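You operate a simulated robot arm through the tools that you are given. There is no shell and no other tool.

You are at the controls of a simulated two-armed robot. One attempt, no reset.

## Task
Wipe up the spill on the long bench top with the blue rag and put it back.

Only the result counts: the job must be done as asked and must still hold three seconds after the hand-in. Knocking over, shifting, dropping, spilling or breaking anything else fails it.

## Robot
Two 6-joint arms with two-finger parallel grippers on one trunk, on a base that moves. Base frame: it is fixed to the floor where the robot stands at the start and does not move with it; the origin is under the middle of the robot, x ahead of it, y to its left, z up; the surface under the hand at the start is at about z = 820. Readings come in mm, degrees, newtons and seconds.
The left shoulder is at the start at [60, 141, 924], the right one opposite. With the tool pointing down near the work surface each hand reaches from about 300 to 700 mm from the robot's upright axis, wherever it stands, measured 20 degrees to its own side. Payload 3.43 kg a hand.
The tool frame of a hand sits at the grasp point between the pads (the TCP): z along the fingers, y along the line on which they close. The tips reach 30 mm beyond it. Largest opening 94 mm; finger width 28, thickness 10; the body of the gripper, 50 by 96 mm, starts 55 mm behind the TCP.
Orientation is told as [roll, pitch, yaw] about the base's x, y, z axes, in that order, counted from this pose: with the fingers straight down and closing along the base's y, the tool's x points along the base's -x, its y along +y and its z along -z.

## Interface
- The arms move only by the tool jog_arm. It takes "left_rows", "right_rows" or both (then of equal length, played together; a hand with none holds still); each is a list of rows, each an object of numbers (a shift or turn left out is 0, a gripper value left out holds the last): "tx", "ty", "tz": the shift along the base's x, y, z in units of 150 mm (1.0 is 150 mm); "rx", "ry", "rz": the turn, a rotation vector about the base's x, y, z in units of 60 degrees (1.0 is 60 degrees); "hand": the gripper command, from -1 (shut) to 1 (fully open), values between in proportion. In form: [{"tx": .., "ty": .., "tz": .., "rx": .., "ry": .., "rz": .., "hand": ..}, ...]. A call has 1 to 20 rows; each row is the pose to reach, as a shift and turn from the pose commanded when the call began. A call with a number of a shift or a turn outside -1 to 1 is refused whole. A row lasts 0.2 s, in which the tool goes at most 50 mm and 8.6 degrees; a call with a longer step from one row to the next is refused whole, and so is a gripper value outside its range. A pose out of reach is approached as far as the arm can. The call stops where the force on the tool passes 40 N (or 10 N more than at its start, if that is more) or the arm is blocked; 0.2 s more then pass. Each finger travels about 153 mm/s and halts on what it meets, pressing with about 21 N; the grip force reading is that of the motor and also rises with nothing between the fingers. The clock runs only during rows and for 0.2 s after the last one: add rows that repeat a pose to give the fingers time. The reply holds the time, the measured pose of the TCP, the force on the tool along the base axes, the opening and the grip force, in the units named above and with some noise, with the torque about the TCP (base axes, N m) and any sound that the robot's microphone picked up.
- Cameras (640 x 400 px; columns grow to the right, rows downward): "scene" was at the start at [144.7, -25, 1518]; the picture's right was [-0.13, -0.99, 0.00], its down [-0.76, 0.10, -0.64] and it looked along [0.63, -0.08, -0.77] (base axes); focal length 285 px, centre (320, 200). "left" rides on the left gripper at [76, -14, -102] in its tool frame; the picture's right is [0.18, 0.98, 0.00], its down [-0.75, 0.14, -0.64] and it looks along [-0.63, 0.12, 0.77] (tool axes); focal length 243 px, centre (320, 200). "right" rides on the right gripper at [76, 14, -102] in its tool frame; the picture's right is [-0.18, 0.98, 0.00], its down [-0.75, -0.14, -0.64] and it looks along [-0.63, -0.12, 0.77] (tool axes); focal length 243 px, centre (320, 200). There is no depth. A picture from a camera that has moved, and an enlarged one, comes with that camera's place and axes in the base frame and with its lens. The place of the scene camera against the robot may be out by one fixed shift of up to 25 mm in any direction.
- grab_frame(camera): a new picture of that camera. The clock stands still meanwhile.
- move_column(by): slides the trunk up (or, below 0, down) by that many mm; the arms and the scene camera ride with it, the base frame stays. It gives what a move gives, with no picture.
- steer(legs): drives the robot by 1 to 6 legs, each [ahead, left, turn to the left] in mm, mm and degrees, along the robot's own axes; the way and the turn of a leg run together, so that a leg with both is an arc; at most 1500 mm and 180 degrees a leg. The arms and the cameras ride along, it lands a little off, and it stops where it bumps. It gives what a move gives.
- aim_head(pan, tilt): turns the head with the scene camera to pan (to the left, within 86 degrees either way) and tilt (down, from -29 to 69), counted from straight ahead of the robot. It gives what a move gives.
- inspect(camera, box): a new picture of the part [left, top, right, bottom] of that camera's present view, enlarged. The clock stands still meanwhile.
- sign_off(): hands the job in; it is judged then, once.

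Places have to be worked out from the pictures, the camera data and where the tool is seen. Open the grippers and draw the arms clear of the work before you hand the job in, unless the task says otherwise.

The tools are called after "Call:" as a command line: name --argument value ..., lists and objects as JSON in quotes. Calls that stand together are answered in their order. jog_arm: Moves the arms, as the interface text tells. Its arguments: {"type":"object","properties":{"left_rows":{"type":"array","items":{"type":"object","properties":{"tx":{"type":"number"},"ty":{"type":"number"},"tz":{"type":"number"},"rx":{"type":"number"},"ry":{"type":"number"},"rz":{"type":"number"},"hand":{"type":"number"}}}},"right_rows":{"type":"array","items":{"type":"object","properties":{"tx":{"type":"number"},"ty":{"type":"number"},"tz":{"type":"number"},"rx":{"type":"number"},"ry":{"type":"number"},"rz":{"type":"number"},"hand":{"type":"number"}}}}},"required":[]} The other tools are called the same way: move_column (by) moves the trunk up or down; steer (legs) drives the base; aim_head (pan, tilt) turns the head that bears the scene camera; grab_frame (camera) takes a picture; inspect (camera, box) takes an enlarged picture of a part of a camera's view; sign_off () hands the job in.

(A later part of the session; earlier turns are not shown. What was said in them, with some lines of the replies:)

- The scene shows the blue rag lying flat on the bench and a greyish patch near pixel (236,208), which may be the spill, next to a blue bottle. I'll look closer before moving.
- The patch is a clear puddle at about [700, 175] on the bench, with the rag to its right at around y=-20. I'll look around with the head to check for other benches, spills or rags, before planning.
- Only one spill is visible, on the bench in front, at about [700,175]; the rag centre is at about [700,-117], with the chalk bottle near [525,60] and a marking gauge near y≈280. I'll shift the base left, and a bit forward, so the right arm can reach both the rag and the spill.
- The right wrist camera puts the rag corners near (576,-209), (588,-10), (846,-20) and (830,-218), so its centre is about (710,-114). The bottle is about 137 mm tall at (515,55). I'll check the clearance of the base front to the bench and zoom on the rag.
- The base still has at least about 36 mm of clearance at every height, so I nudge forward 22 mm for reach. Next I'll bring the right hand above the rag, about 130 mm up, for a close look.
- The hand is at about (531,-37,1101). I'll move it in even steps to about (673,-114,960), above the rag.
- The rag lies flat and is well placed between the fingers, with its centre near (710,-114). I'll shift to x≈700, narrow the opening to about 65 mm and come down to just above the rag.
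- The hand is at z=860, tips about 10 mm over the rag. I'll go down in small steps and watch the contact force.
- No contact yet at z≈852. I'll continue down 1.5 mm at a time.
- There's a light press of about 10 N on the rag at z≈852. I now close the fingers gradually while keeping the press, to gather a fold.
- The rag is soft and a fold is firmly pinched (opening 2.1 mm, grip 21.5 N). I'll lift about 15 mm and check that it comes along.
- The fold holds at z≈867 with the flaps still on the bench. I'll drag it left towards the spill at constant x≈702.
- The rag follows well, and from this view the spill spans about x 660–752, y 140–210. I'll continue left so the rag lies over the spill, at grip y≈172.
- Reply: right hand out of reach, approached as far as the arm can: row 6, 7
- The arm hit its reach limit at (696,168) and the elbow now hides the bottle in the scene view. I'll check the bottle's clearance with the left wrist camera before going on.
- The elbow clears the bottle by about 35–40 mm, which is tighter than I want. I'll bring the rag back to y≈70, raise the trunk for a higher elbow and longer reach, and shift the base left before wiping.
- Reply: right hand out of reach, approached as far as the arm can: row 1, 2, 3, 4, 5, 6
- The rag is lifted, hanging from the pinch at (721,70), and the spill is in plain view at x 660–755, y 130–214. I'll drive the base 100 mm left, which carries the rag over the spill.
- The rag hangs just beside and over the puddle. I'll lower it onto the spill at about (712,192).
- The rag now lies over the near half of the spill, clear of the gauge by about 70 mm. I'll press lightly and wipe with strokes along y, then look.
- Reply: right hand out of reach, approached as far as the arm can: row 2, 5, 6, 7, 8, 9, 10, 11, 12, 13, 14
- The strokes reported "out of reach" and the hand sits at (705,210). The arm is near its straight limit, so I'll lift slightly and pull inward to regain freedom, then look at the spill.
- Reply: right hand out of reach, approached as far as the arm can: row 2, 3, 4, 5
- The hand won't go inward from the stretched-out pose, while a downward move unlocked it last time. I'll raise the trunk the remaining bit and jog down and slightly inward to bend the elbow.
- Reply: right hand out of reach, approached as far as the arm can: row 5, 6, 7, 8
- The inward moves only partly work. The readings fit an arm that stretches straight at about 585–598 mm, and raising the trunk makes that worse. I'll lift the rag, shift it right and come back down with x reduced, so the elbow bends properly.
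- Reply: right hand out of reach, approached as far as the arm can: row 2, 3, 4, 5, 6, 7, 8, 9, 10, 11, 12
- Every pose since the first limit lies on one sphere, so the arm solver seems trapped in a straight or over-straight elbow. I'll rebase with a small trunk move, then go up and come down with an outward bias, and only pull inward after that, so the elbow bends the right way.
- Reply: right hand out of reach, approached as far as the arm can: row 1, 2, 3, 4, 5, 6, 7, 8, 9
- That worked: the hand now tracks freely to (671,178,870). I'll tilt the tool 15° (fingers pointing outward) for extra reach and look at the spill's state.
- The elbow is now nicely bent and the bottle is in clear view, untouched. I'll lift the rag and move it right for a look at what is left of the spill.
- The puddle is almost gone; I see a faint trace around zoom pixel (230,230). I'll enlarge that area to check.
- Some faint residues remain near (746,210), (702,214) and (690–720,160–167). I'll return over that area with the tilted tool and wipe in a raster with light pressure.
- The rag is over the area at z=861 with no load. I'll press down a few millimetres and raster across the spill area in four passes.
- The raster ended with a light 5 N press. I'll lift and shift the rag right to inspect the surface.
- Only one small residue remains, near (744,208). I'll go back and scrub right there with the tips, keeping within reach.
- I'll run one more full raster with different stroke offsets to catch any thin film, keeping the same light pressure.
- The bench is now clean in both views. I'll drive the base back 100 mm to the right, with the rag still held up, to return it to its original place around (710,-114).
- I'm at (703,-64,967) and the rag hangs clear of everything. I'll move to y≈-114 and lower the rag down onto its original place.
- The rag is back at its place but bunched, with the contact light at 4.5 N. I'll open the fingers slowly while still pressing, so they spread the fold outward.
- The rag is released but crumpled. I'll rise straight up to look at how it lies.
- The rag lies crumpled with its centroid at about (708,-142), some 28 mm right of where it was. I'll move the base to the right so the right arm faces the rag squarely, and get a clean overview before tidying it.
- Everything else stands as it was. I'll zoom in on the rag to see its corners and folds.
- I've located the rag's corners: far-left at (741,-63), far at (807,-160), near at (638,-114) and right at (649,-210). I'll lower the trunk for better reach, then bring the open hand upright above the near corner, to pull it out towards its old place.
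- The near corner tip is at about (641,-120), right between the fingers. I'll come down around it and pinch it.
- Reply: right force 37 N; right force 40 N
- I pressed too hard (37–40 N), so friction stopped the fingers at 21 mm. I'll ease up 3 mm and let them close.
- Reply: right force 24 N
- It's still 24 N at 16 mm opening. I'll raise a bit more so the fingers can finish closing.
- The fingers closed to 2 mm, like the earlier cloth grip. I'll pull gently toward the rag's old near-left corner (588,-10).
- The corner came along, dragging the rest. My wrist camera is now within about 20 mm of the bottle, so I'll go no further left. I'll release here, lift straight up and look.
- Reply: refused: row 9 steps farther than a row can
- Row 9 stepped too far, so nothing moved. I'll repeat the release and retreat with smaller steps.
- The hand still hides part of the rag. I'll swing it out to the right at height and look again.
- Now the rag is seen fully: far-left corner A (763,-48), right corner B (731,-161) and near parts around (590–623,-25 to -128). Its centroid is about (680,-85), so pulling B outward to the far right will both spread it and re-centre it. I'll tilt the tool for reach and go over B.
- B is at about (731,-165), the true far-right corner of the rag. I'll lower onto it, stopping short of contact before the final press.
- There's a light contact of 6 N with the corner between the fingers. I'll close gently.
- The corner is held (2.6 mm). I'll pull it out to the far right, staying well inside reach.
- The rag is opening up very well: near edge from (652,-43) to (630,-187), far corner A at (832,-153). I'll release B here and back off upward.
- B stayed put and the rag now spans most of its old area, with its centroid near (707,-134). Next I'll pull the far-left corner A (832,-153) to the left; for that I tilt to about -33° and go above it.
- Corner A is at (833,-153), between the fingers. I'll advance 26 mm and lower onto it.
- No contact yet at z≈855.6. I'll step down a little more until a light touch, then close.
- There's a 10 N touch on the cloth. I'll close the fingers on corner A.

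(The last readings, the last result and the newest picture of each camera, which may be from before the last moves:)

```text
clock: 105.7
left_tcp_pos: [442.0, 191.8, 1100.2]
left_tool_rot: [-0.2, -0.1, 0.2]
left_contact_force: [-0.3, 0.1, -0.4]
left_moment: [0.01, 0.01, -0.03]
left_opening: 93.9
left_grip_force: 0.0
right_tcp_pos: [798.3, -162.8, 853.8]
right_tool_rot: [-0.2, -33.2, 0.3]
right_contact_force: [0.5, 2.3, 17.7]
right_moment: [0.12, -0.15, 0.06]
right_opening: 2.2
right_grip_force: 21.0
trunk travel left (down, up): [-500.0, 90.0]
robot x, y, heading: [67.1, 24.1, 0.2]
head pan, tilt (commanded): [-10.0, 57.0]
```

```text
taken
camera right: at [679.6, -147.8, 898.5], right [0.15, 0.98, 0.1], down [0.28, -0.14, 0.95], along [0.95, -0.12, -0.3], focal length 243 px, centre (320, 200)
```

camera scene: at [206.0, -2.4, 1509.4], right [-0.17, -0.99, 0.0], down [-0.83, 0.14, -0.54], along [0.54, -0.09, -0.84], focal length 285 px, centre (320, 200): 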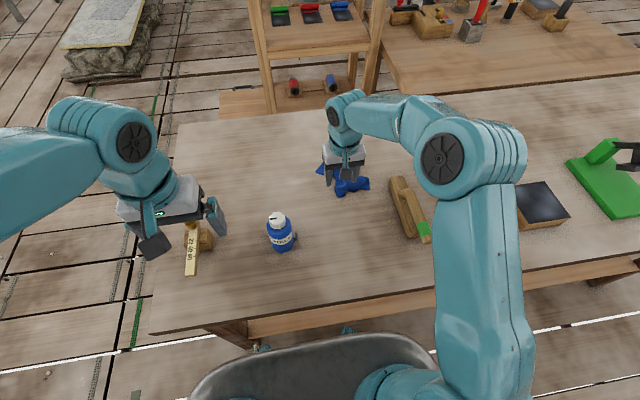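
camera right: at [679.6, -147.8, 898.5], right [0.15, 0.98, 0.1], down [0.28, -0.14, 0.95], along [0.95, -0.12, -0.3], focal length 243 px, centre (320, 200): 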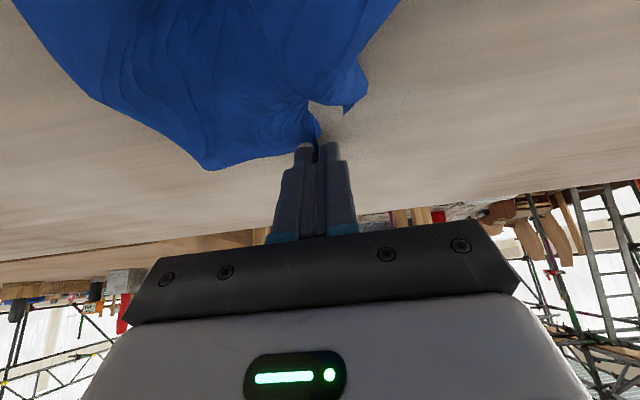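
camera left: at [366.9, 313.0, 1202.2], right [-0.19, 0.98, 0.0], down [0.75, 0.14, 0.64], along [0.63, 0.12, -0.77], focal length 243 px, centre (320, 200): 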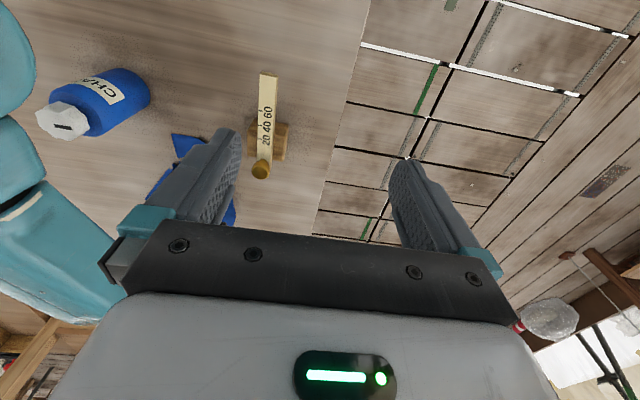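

A fold at corner A is held (2.2 mm). I'll pull it left toward its old position, slowly.

Call:
jog_arm --right_rows '[{"tz": 0.04}, {"ty": 0.1, "tx": 0.01, "tz": 0.04}, {"ty": 0.2, "tx": 0.02, "tz": 0.04}, {"ty": 0.3, "tx": 0.03, "tz": 0.04}, {"ty": 0.4, "tx": 0.04, "tz": 0.04}, {"ty": 0.5, "tx": 0.05, "tz": 0.04}, {"ty": 0.6, "tx": 0.05, "tz": 0.04}, {"ty": 0.7, "tx": 0.05, "tz": 0.04}, {"ty": 0.7, "tx": 0.05, "tz": 0.04}]'

Call:
inspect --camera "scene" --box '[280, 105, 440, 225]'

Call:
grab_frame --camera "right"

```text
clock: 107.7
left_tcp_pos: [444.0, 190.5, 1100.5]
left_tool_rot: [0.0, 0.0, 0.3]
left_contact_force: [0.4, -0.1, 0.1]
left_moment: [-0.01, 0.01, -0.01]
left_opening: 93.8
left_grip_force: 0.0
right_tcp_pos: [806.5, -58.6, 857.6]
right_tool_rot: [-0.1, -33.0, 0.2]
right_contact_force: [-0.5, 0.5, 1.4]
right_moment: [-0.02, 0.01, -0.02]
right_opening: 2.4
right_grip_force: 21.3
trunk travel left (down, up): [-500.0, 90.0]
robot x, y, heading: [64.8, 23.7, 0.5]
head pan, tilt (commanded): [-10.0, 57.0]
```

```text
3.33 times, centred on (360, 165) of scene
camera zoom: at [206.0, -2.6, 1509.4], right [-0.17, -0.99, 0.0], down [-0.83, 0.14, -0.54], along [0.54, -0.09, -0.84], focal length 951 px, centre (187, 317)
```

zoom: 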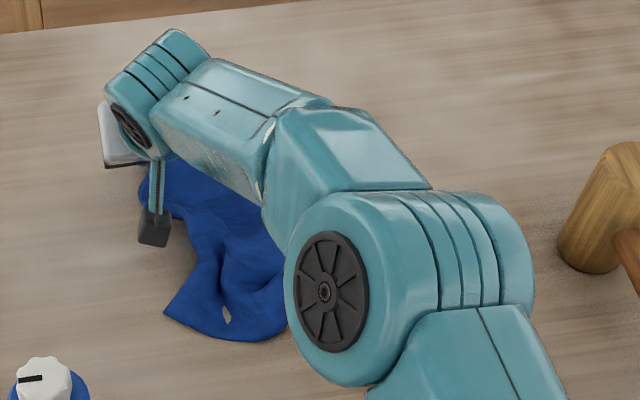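

```text
taken
camera right: at [687.5, -43.7, 902.1], right [0.15, 0.98, 0.1], down [0.28, -0.14, 0.95], along [0.95, -0.12, -0.3], focal length 243 px, centre (320, 200)
```

right: 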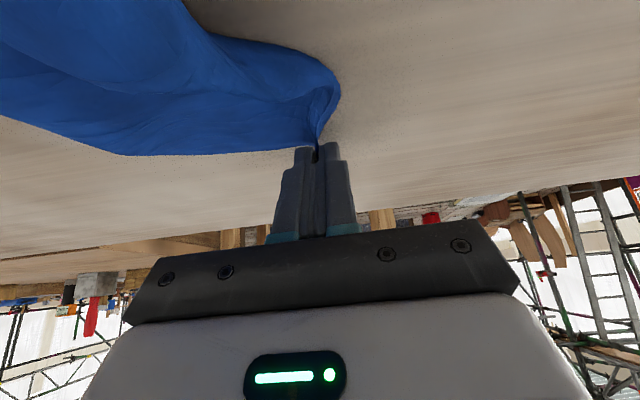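

The far edge is now stretched out. I'll release here, rise and retreat to see the layout.

Call:
jog_arm --right_rows '[{"tz": -0.02}, {"tz": -0.02, "hand": -0.8}, {"tz": -0.01, "hand": -0.6}, {"tz": 0.08, "hand": -0.6}, {"tz": 0.3, "hand": -0.6}, {"tz": 0.6, "hand": -0.6}, {"tz": 0.85, "hand": -0.6, "tx": -0.1}, {"tz": 0.95, "hand": -0.6, "tx": -0.35}, {"tz": 0.95, "hand": -0.6, "tx": -0.65}, {"tz": 0.95, "hand": -0.6, "tx": -0.9}, {"tz": 0.95, "hand": -0.6, "tx": -0.9}]'

Call:
jog_arm --right_rows '[{"ty": -0.2, "tz": 0.05}, {"ty": -0.45, "tz": 0.1, "tx": -0.1}, {"ty": -0.7, "tz": 0.15, "tx": -0.25}, {"ty": -0.95, "tz": 0.2, "tx": -0.4}, {"ty": -1.0, "tz": 0.2, "tx": -0.6}, {"ty": -1.0, "tz": 0.2, "tx": -0.6}]'

Call:
inspect --camera "scene" --box '[280, 105, 440, 225]'

Call:
grab_frame --camera "right"

```text
clock: 110.0
left_tcp_pos: [445.6, 191.2, 1100.0]
left_tool_rot: [0.1, 0.0, 0.3]
left_contact_force: [0.0, 0.8, 0.4]
left_moment: [0.04, 0.0, 0.01]
left_opening: 93.8
left_grip_force: 0.1
right_tcp_pos: [674.5, -58.3, 999.4]
right_tool_rot: [-0.1, -32.9, 0.2]
right_contact_force: [0.3, -0.3, -1.1]
right_moment: [0.01, 0.0, -0.01]
right_opening: 18.9
right_grip_force: 0.0
trunk travel left (down, up): [-500.0, 90.0]
robot x, y, heading: [66.6, 25.0, 0.4]
head pan, tilt (commanded): [-10.0, 57.0]
```

```text
clock: 111.5
left_tcp_pos: [445.4, 190.9, 1100.3]
left_tool_rot: [0.0, 0.0, 0.2]
left_contact_force: [0.7, -0.9, 0.2]
left_moment: [0.0, 0.03, 0.03]
left_opening: 94.0
left_grip_force: 0.0
right_tcp_pos: [582.8, -207.7, 1028.9]
right_tool_rot: [-0.1, -32.9, 0.2]
right_contact_force: [0.1, 0.2, -0.3]
right_moment: [0.0, 0.06, -0.01]
right_opening: 18.7
right_grip_force: 0.1
trunk travel left (down, up): [-500.0, 90.0]
robot x, y, heading: [69.0, 24.0, 0.3]
head pan, tilt (commanded): [-10.0, 57.0]
```

```text
3.33 times, centred on (360, 165) of scene
camera zoom: at [208.3, -3.0, 1509.2], right [-0.17, -0.99, 0.0], down [-0.83, 0.14, -0.54], along [0.54, -0.09, -0.84], focal length 951 px, centre (187, 317)
```

zoom: 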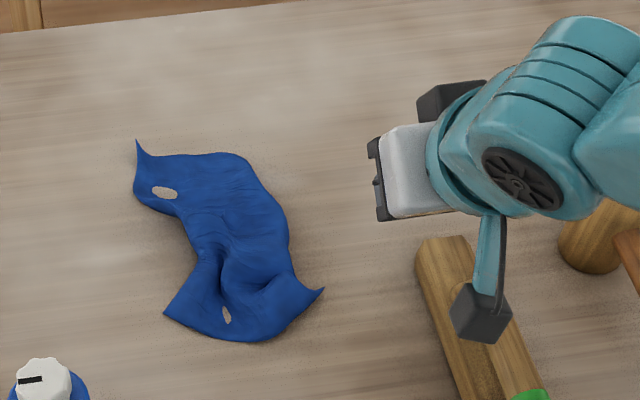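

```text
taken
camera right: at [463.2, -194.0, 1074.7], right [0.15, 0.98, 0.1], down [0.28, -0.14, 0.95], along [0.95, -0.12, -0.3], focal length 243 px, centre (320, 200)
```

right: 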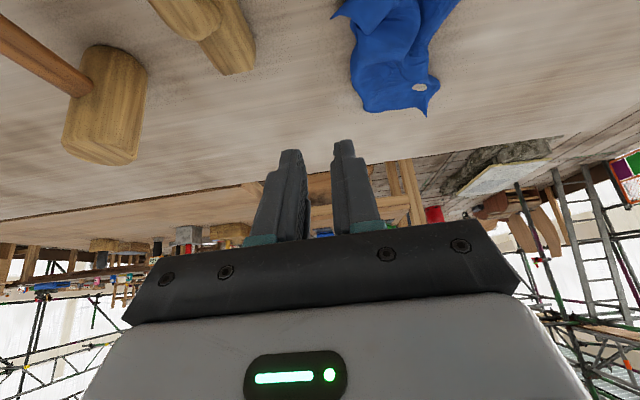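

The rag now spans from about (850,-47) to (607,-110) and is centred near (715,-110), within a few millimetres of where it lay. I'll draw the right hand clear with the gripper open, then check the bench for residue.

Call:
jog_arm --right_rows '[{"tx": -0.2, "tz": 0.1, "ry": 0.1}, {"tx": -0.4, "tz": 0.2, "ry": 0.2, "hand": 0.5}, {"tx": -0.6, "tz": 0.3, "ry": 0.3, "hand": 1.0}, {"tx": -0.75, "tz": 0.4, "ry": 0.4, "hand": 1.0}, {"tx": -0.85, "tz": 0.48, "ry": 0.5, "hand": 1.0}, {"tx": -0.85, "tz": 0.48, "ry": 0.549, "ty": -0.1, "hand": 1.0}, {"tx": -0.85, "tz": 0.48, "ry": 0.549, "ty": -0.25, "hand": 1.0}, {"tx": -0.85, "tz": 0.48, "ry": 0.549, "ty": -0.25, "hand": 1.0}]'

Call:
grab_frame --camera "scene"

Call:
inspect --camera "scene" --box '[190, 110, 350, 230]'

Call:
inspect --camera "scene" --box '[280, 105, 440, 225]'

```text
clock: 113.2
left_tcp_pos: [444.3, 191.6, 1101.0]
left_tool_rot: [0.0, 0.0, 0.2]
left_contact_force: [0.9, -0.3, 0.8]
left_moment: [0.0, -0.02, -0.01]
left_opening: 93.9
left_grip_force: 0.1
right_tcp_pos: [453.4, -245.7, 1103.1]
right_tool_rot: [-0.1, -0.1, 0.2]
right_contact_force: [-0.6, 0.4, 0.1]
right_moment: [-0.02, -0.03, -0.02]
right_opening: 94.2
right_grip_force: 0.0
trunk travel left (down, up): [-500.0, 90.0]
robot x, y, heading: [69.2, 21.4, 0.5]
head pan, tilt (commanded): [-10.0, 57.0]
```

```text
taken
camera scene: at [206.0, -1.7, 1509.4], right [-0.17, -0.99, 0.0], down [-0.83, 0.14, -0.54], along [0.54, -0.09, -0.84], focal length 285 px, centre (320, 200)
```

scene: 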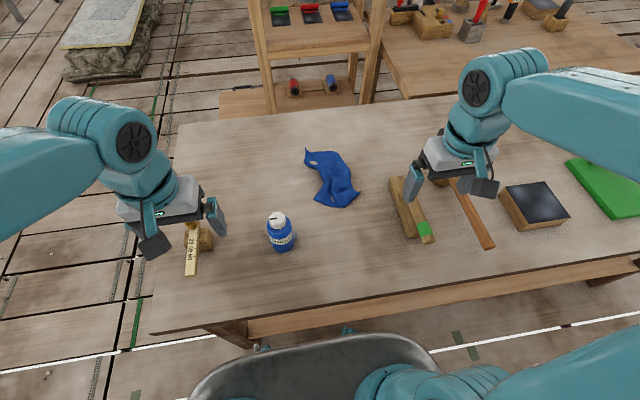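

```text
3.33 times, centred on (270, 170) of scene
camera zoom: at [206.0, -1.7, 1509.4], right [-0.17, -0.99, 0.0], down [-0.83, 0.14, -0.54], along [0.54, -0.09, -0.84], focal length 951 px, centre (487, 300)
```

zoom: 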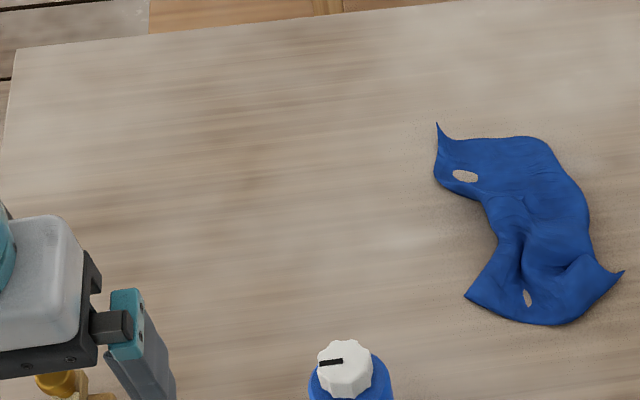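

```text
3.33 times, centred on (360, 165) of scene
camera zoom: at [206.0, -1.7, 1509.4], right [-0.17, -0.99, 0.0], down [-0.83, 0.14, -0.54], along [0.54, -0.09, -0.84], focal length 951 px, centre (187, 317)
```

zoom: 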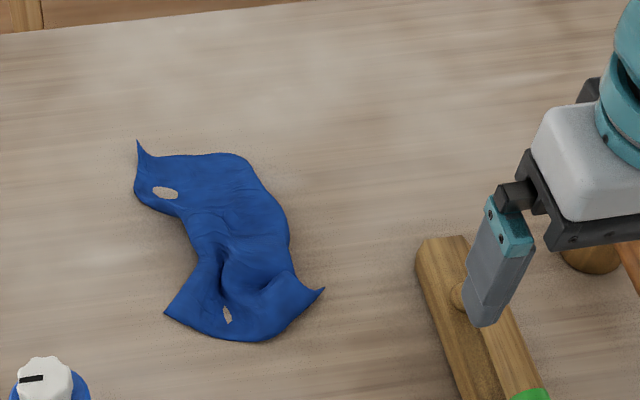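

Overall it looks right. I'll take one more close look at the former spill area for any leftover film.

Call:
inspect --camera "scene" --box '[210, 135, 270, 185]'

Call:
grab_frame --camera "left"

```text
8.00 times, centred on (240, 160) of scene
camera zoom: at [206.0, -1.7, 1509.4], right [-0.17, -0.99, 0.0], down [-0.83, 0.14, -0.54], along [0.54, -0.09, -0.84], focal length 2283 px, centre (960, 520)
```

zoom: 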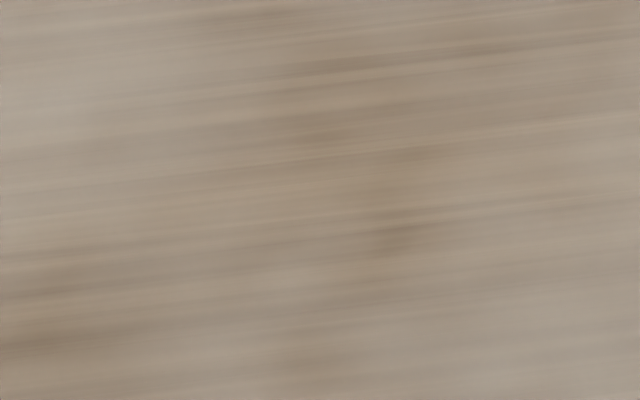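

```text
taken
camera left: at [367.7, 177.0, 1202.2], right [-0.19, 0.98, 0.0], down [0.75, 0.14, 0.64], along [0.63, 0.12, -0.77], focal length 243 px, centre (320, 200)
```

left: 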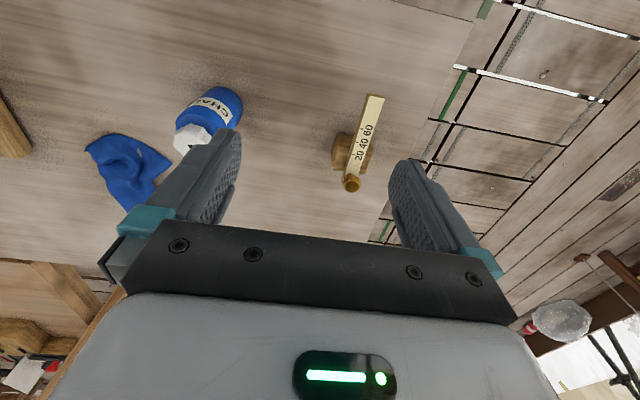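

The spill area is clean, and the rag lies back in its place and is released. The bottle, gauge, plane and mallet look unmoved, and both arms are clear with open grippers, so I hand the job in.

Call:
sign_off

```text
The job is handed in.
```

The spill is wiped up and the blue rag is back at its original spot on the bench. The job is handed in, but no verdict has come back.

- **Spill:** close-up views show no film left where the puddle was. The last faint trace, at its far-left edge, needed a second pass.
- **Rag:** it is centred within about 10 mm of where it started. It is not as flat as before: three of its four corners are still about 70 mm in from where they were, with some folds.
- **Other items:** the chalk bottle, marking gauge, plane and mallet looked unmoved in the final pictures.
- **Robot:** both grippers are open and the arms are clear of the bench. The base finished about 70 mm forward of where it started, close in front of the bench, and 20 mm to the left.
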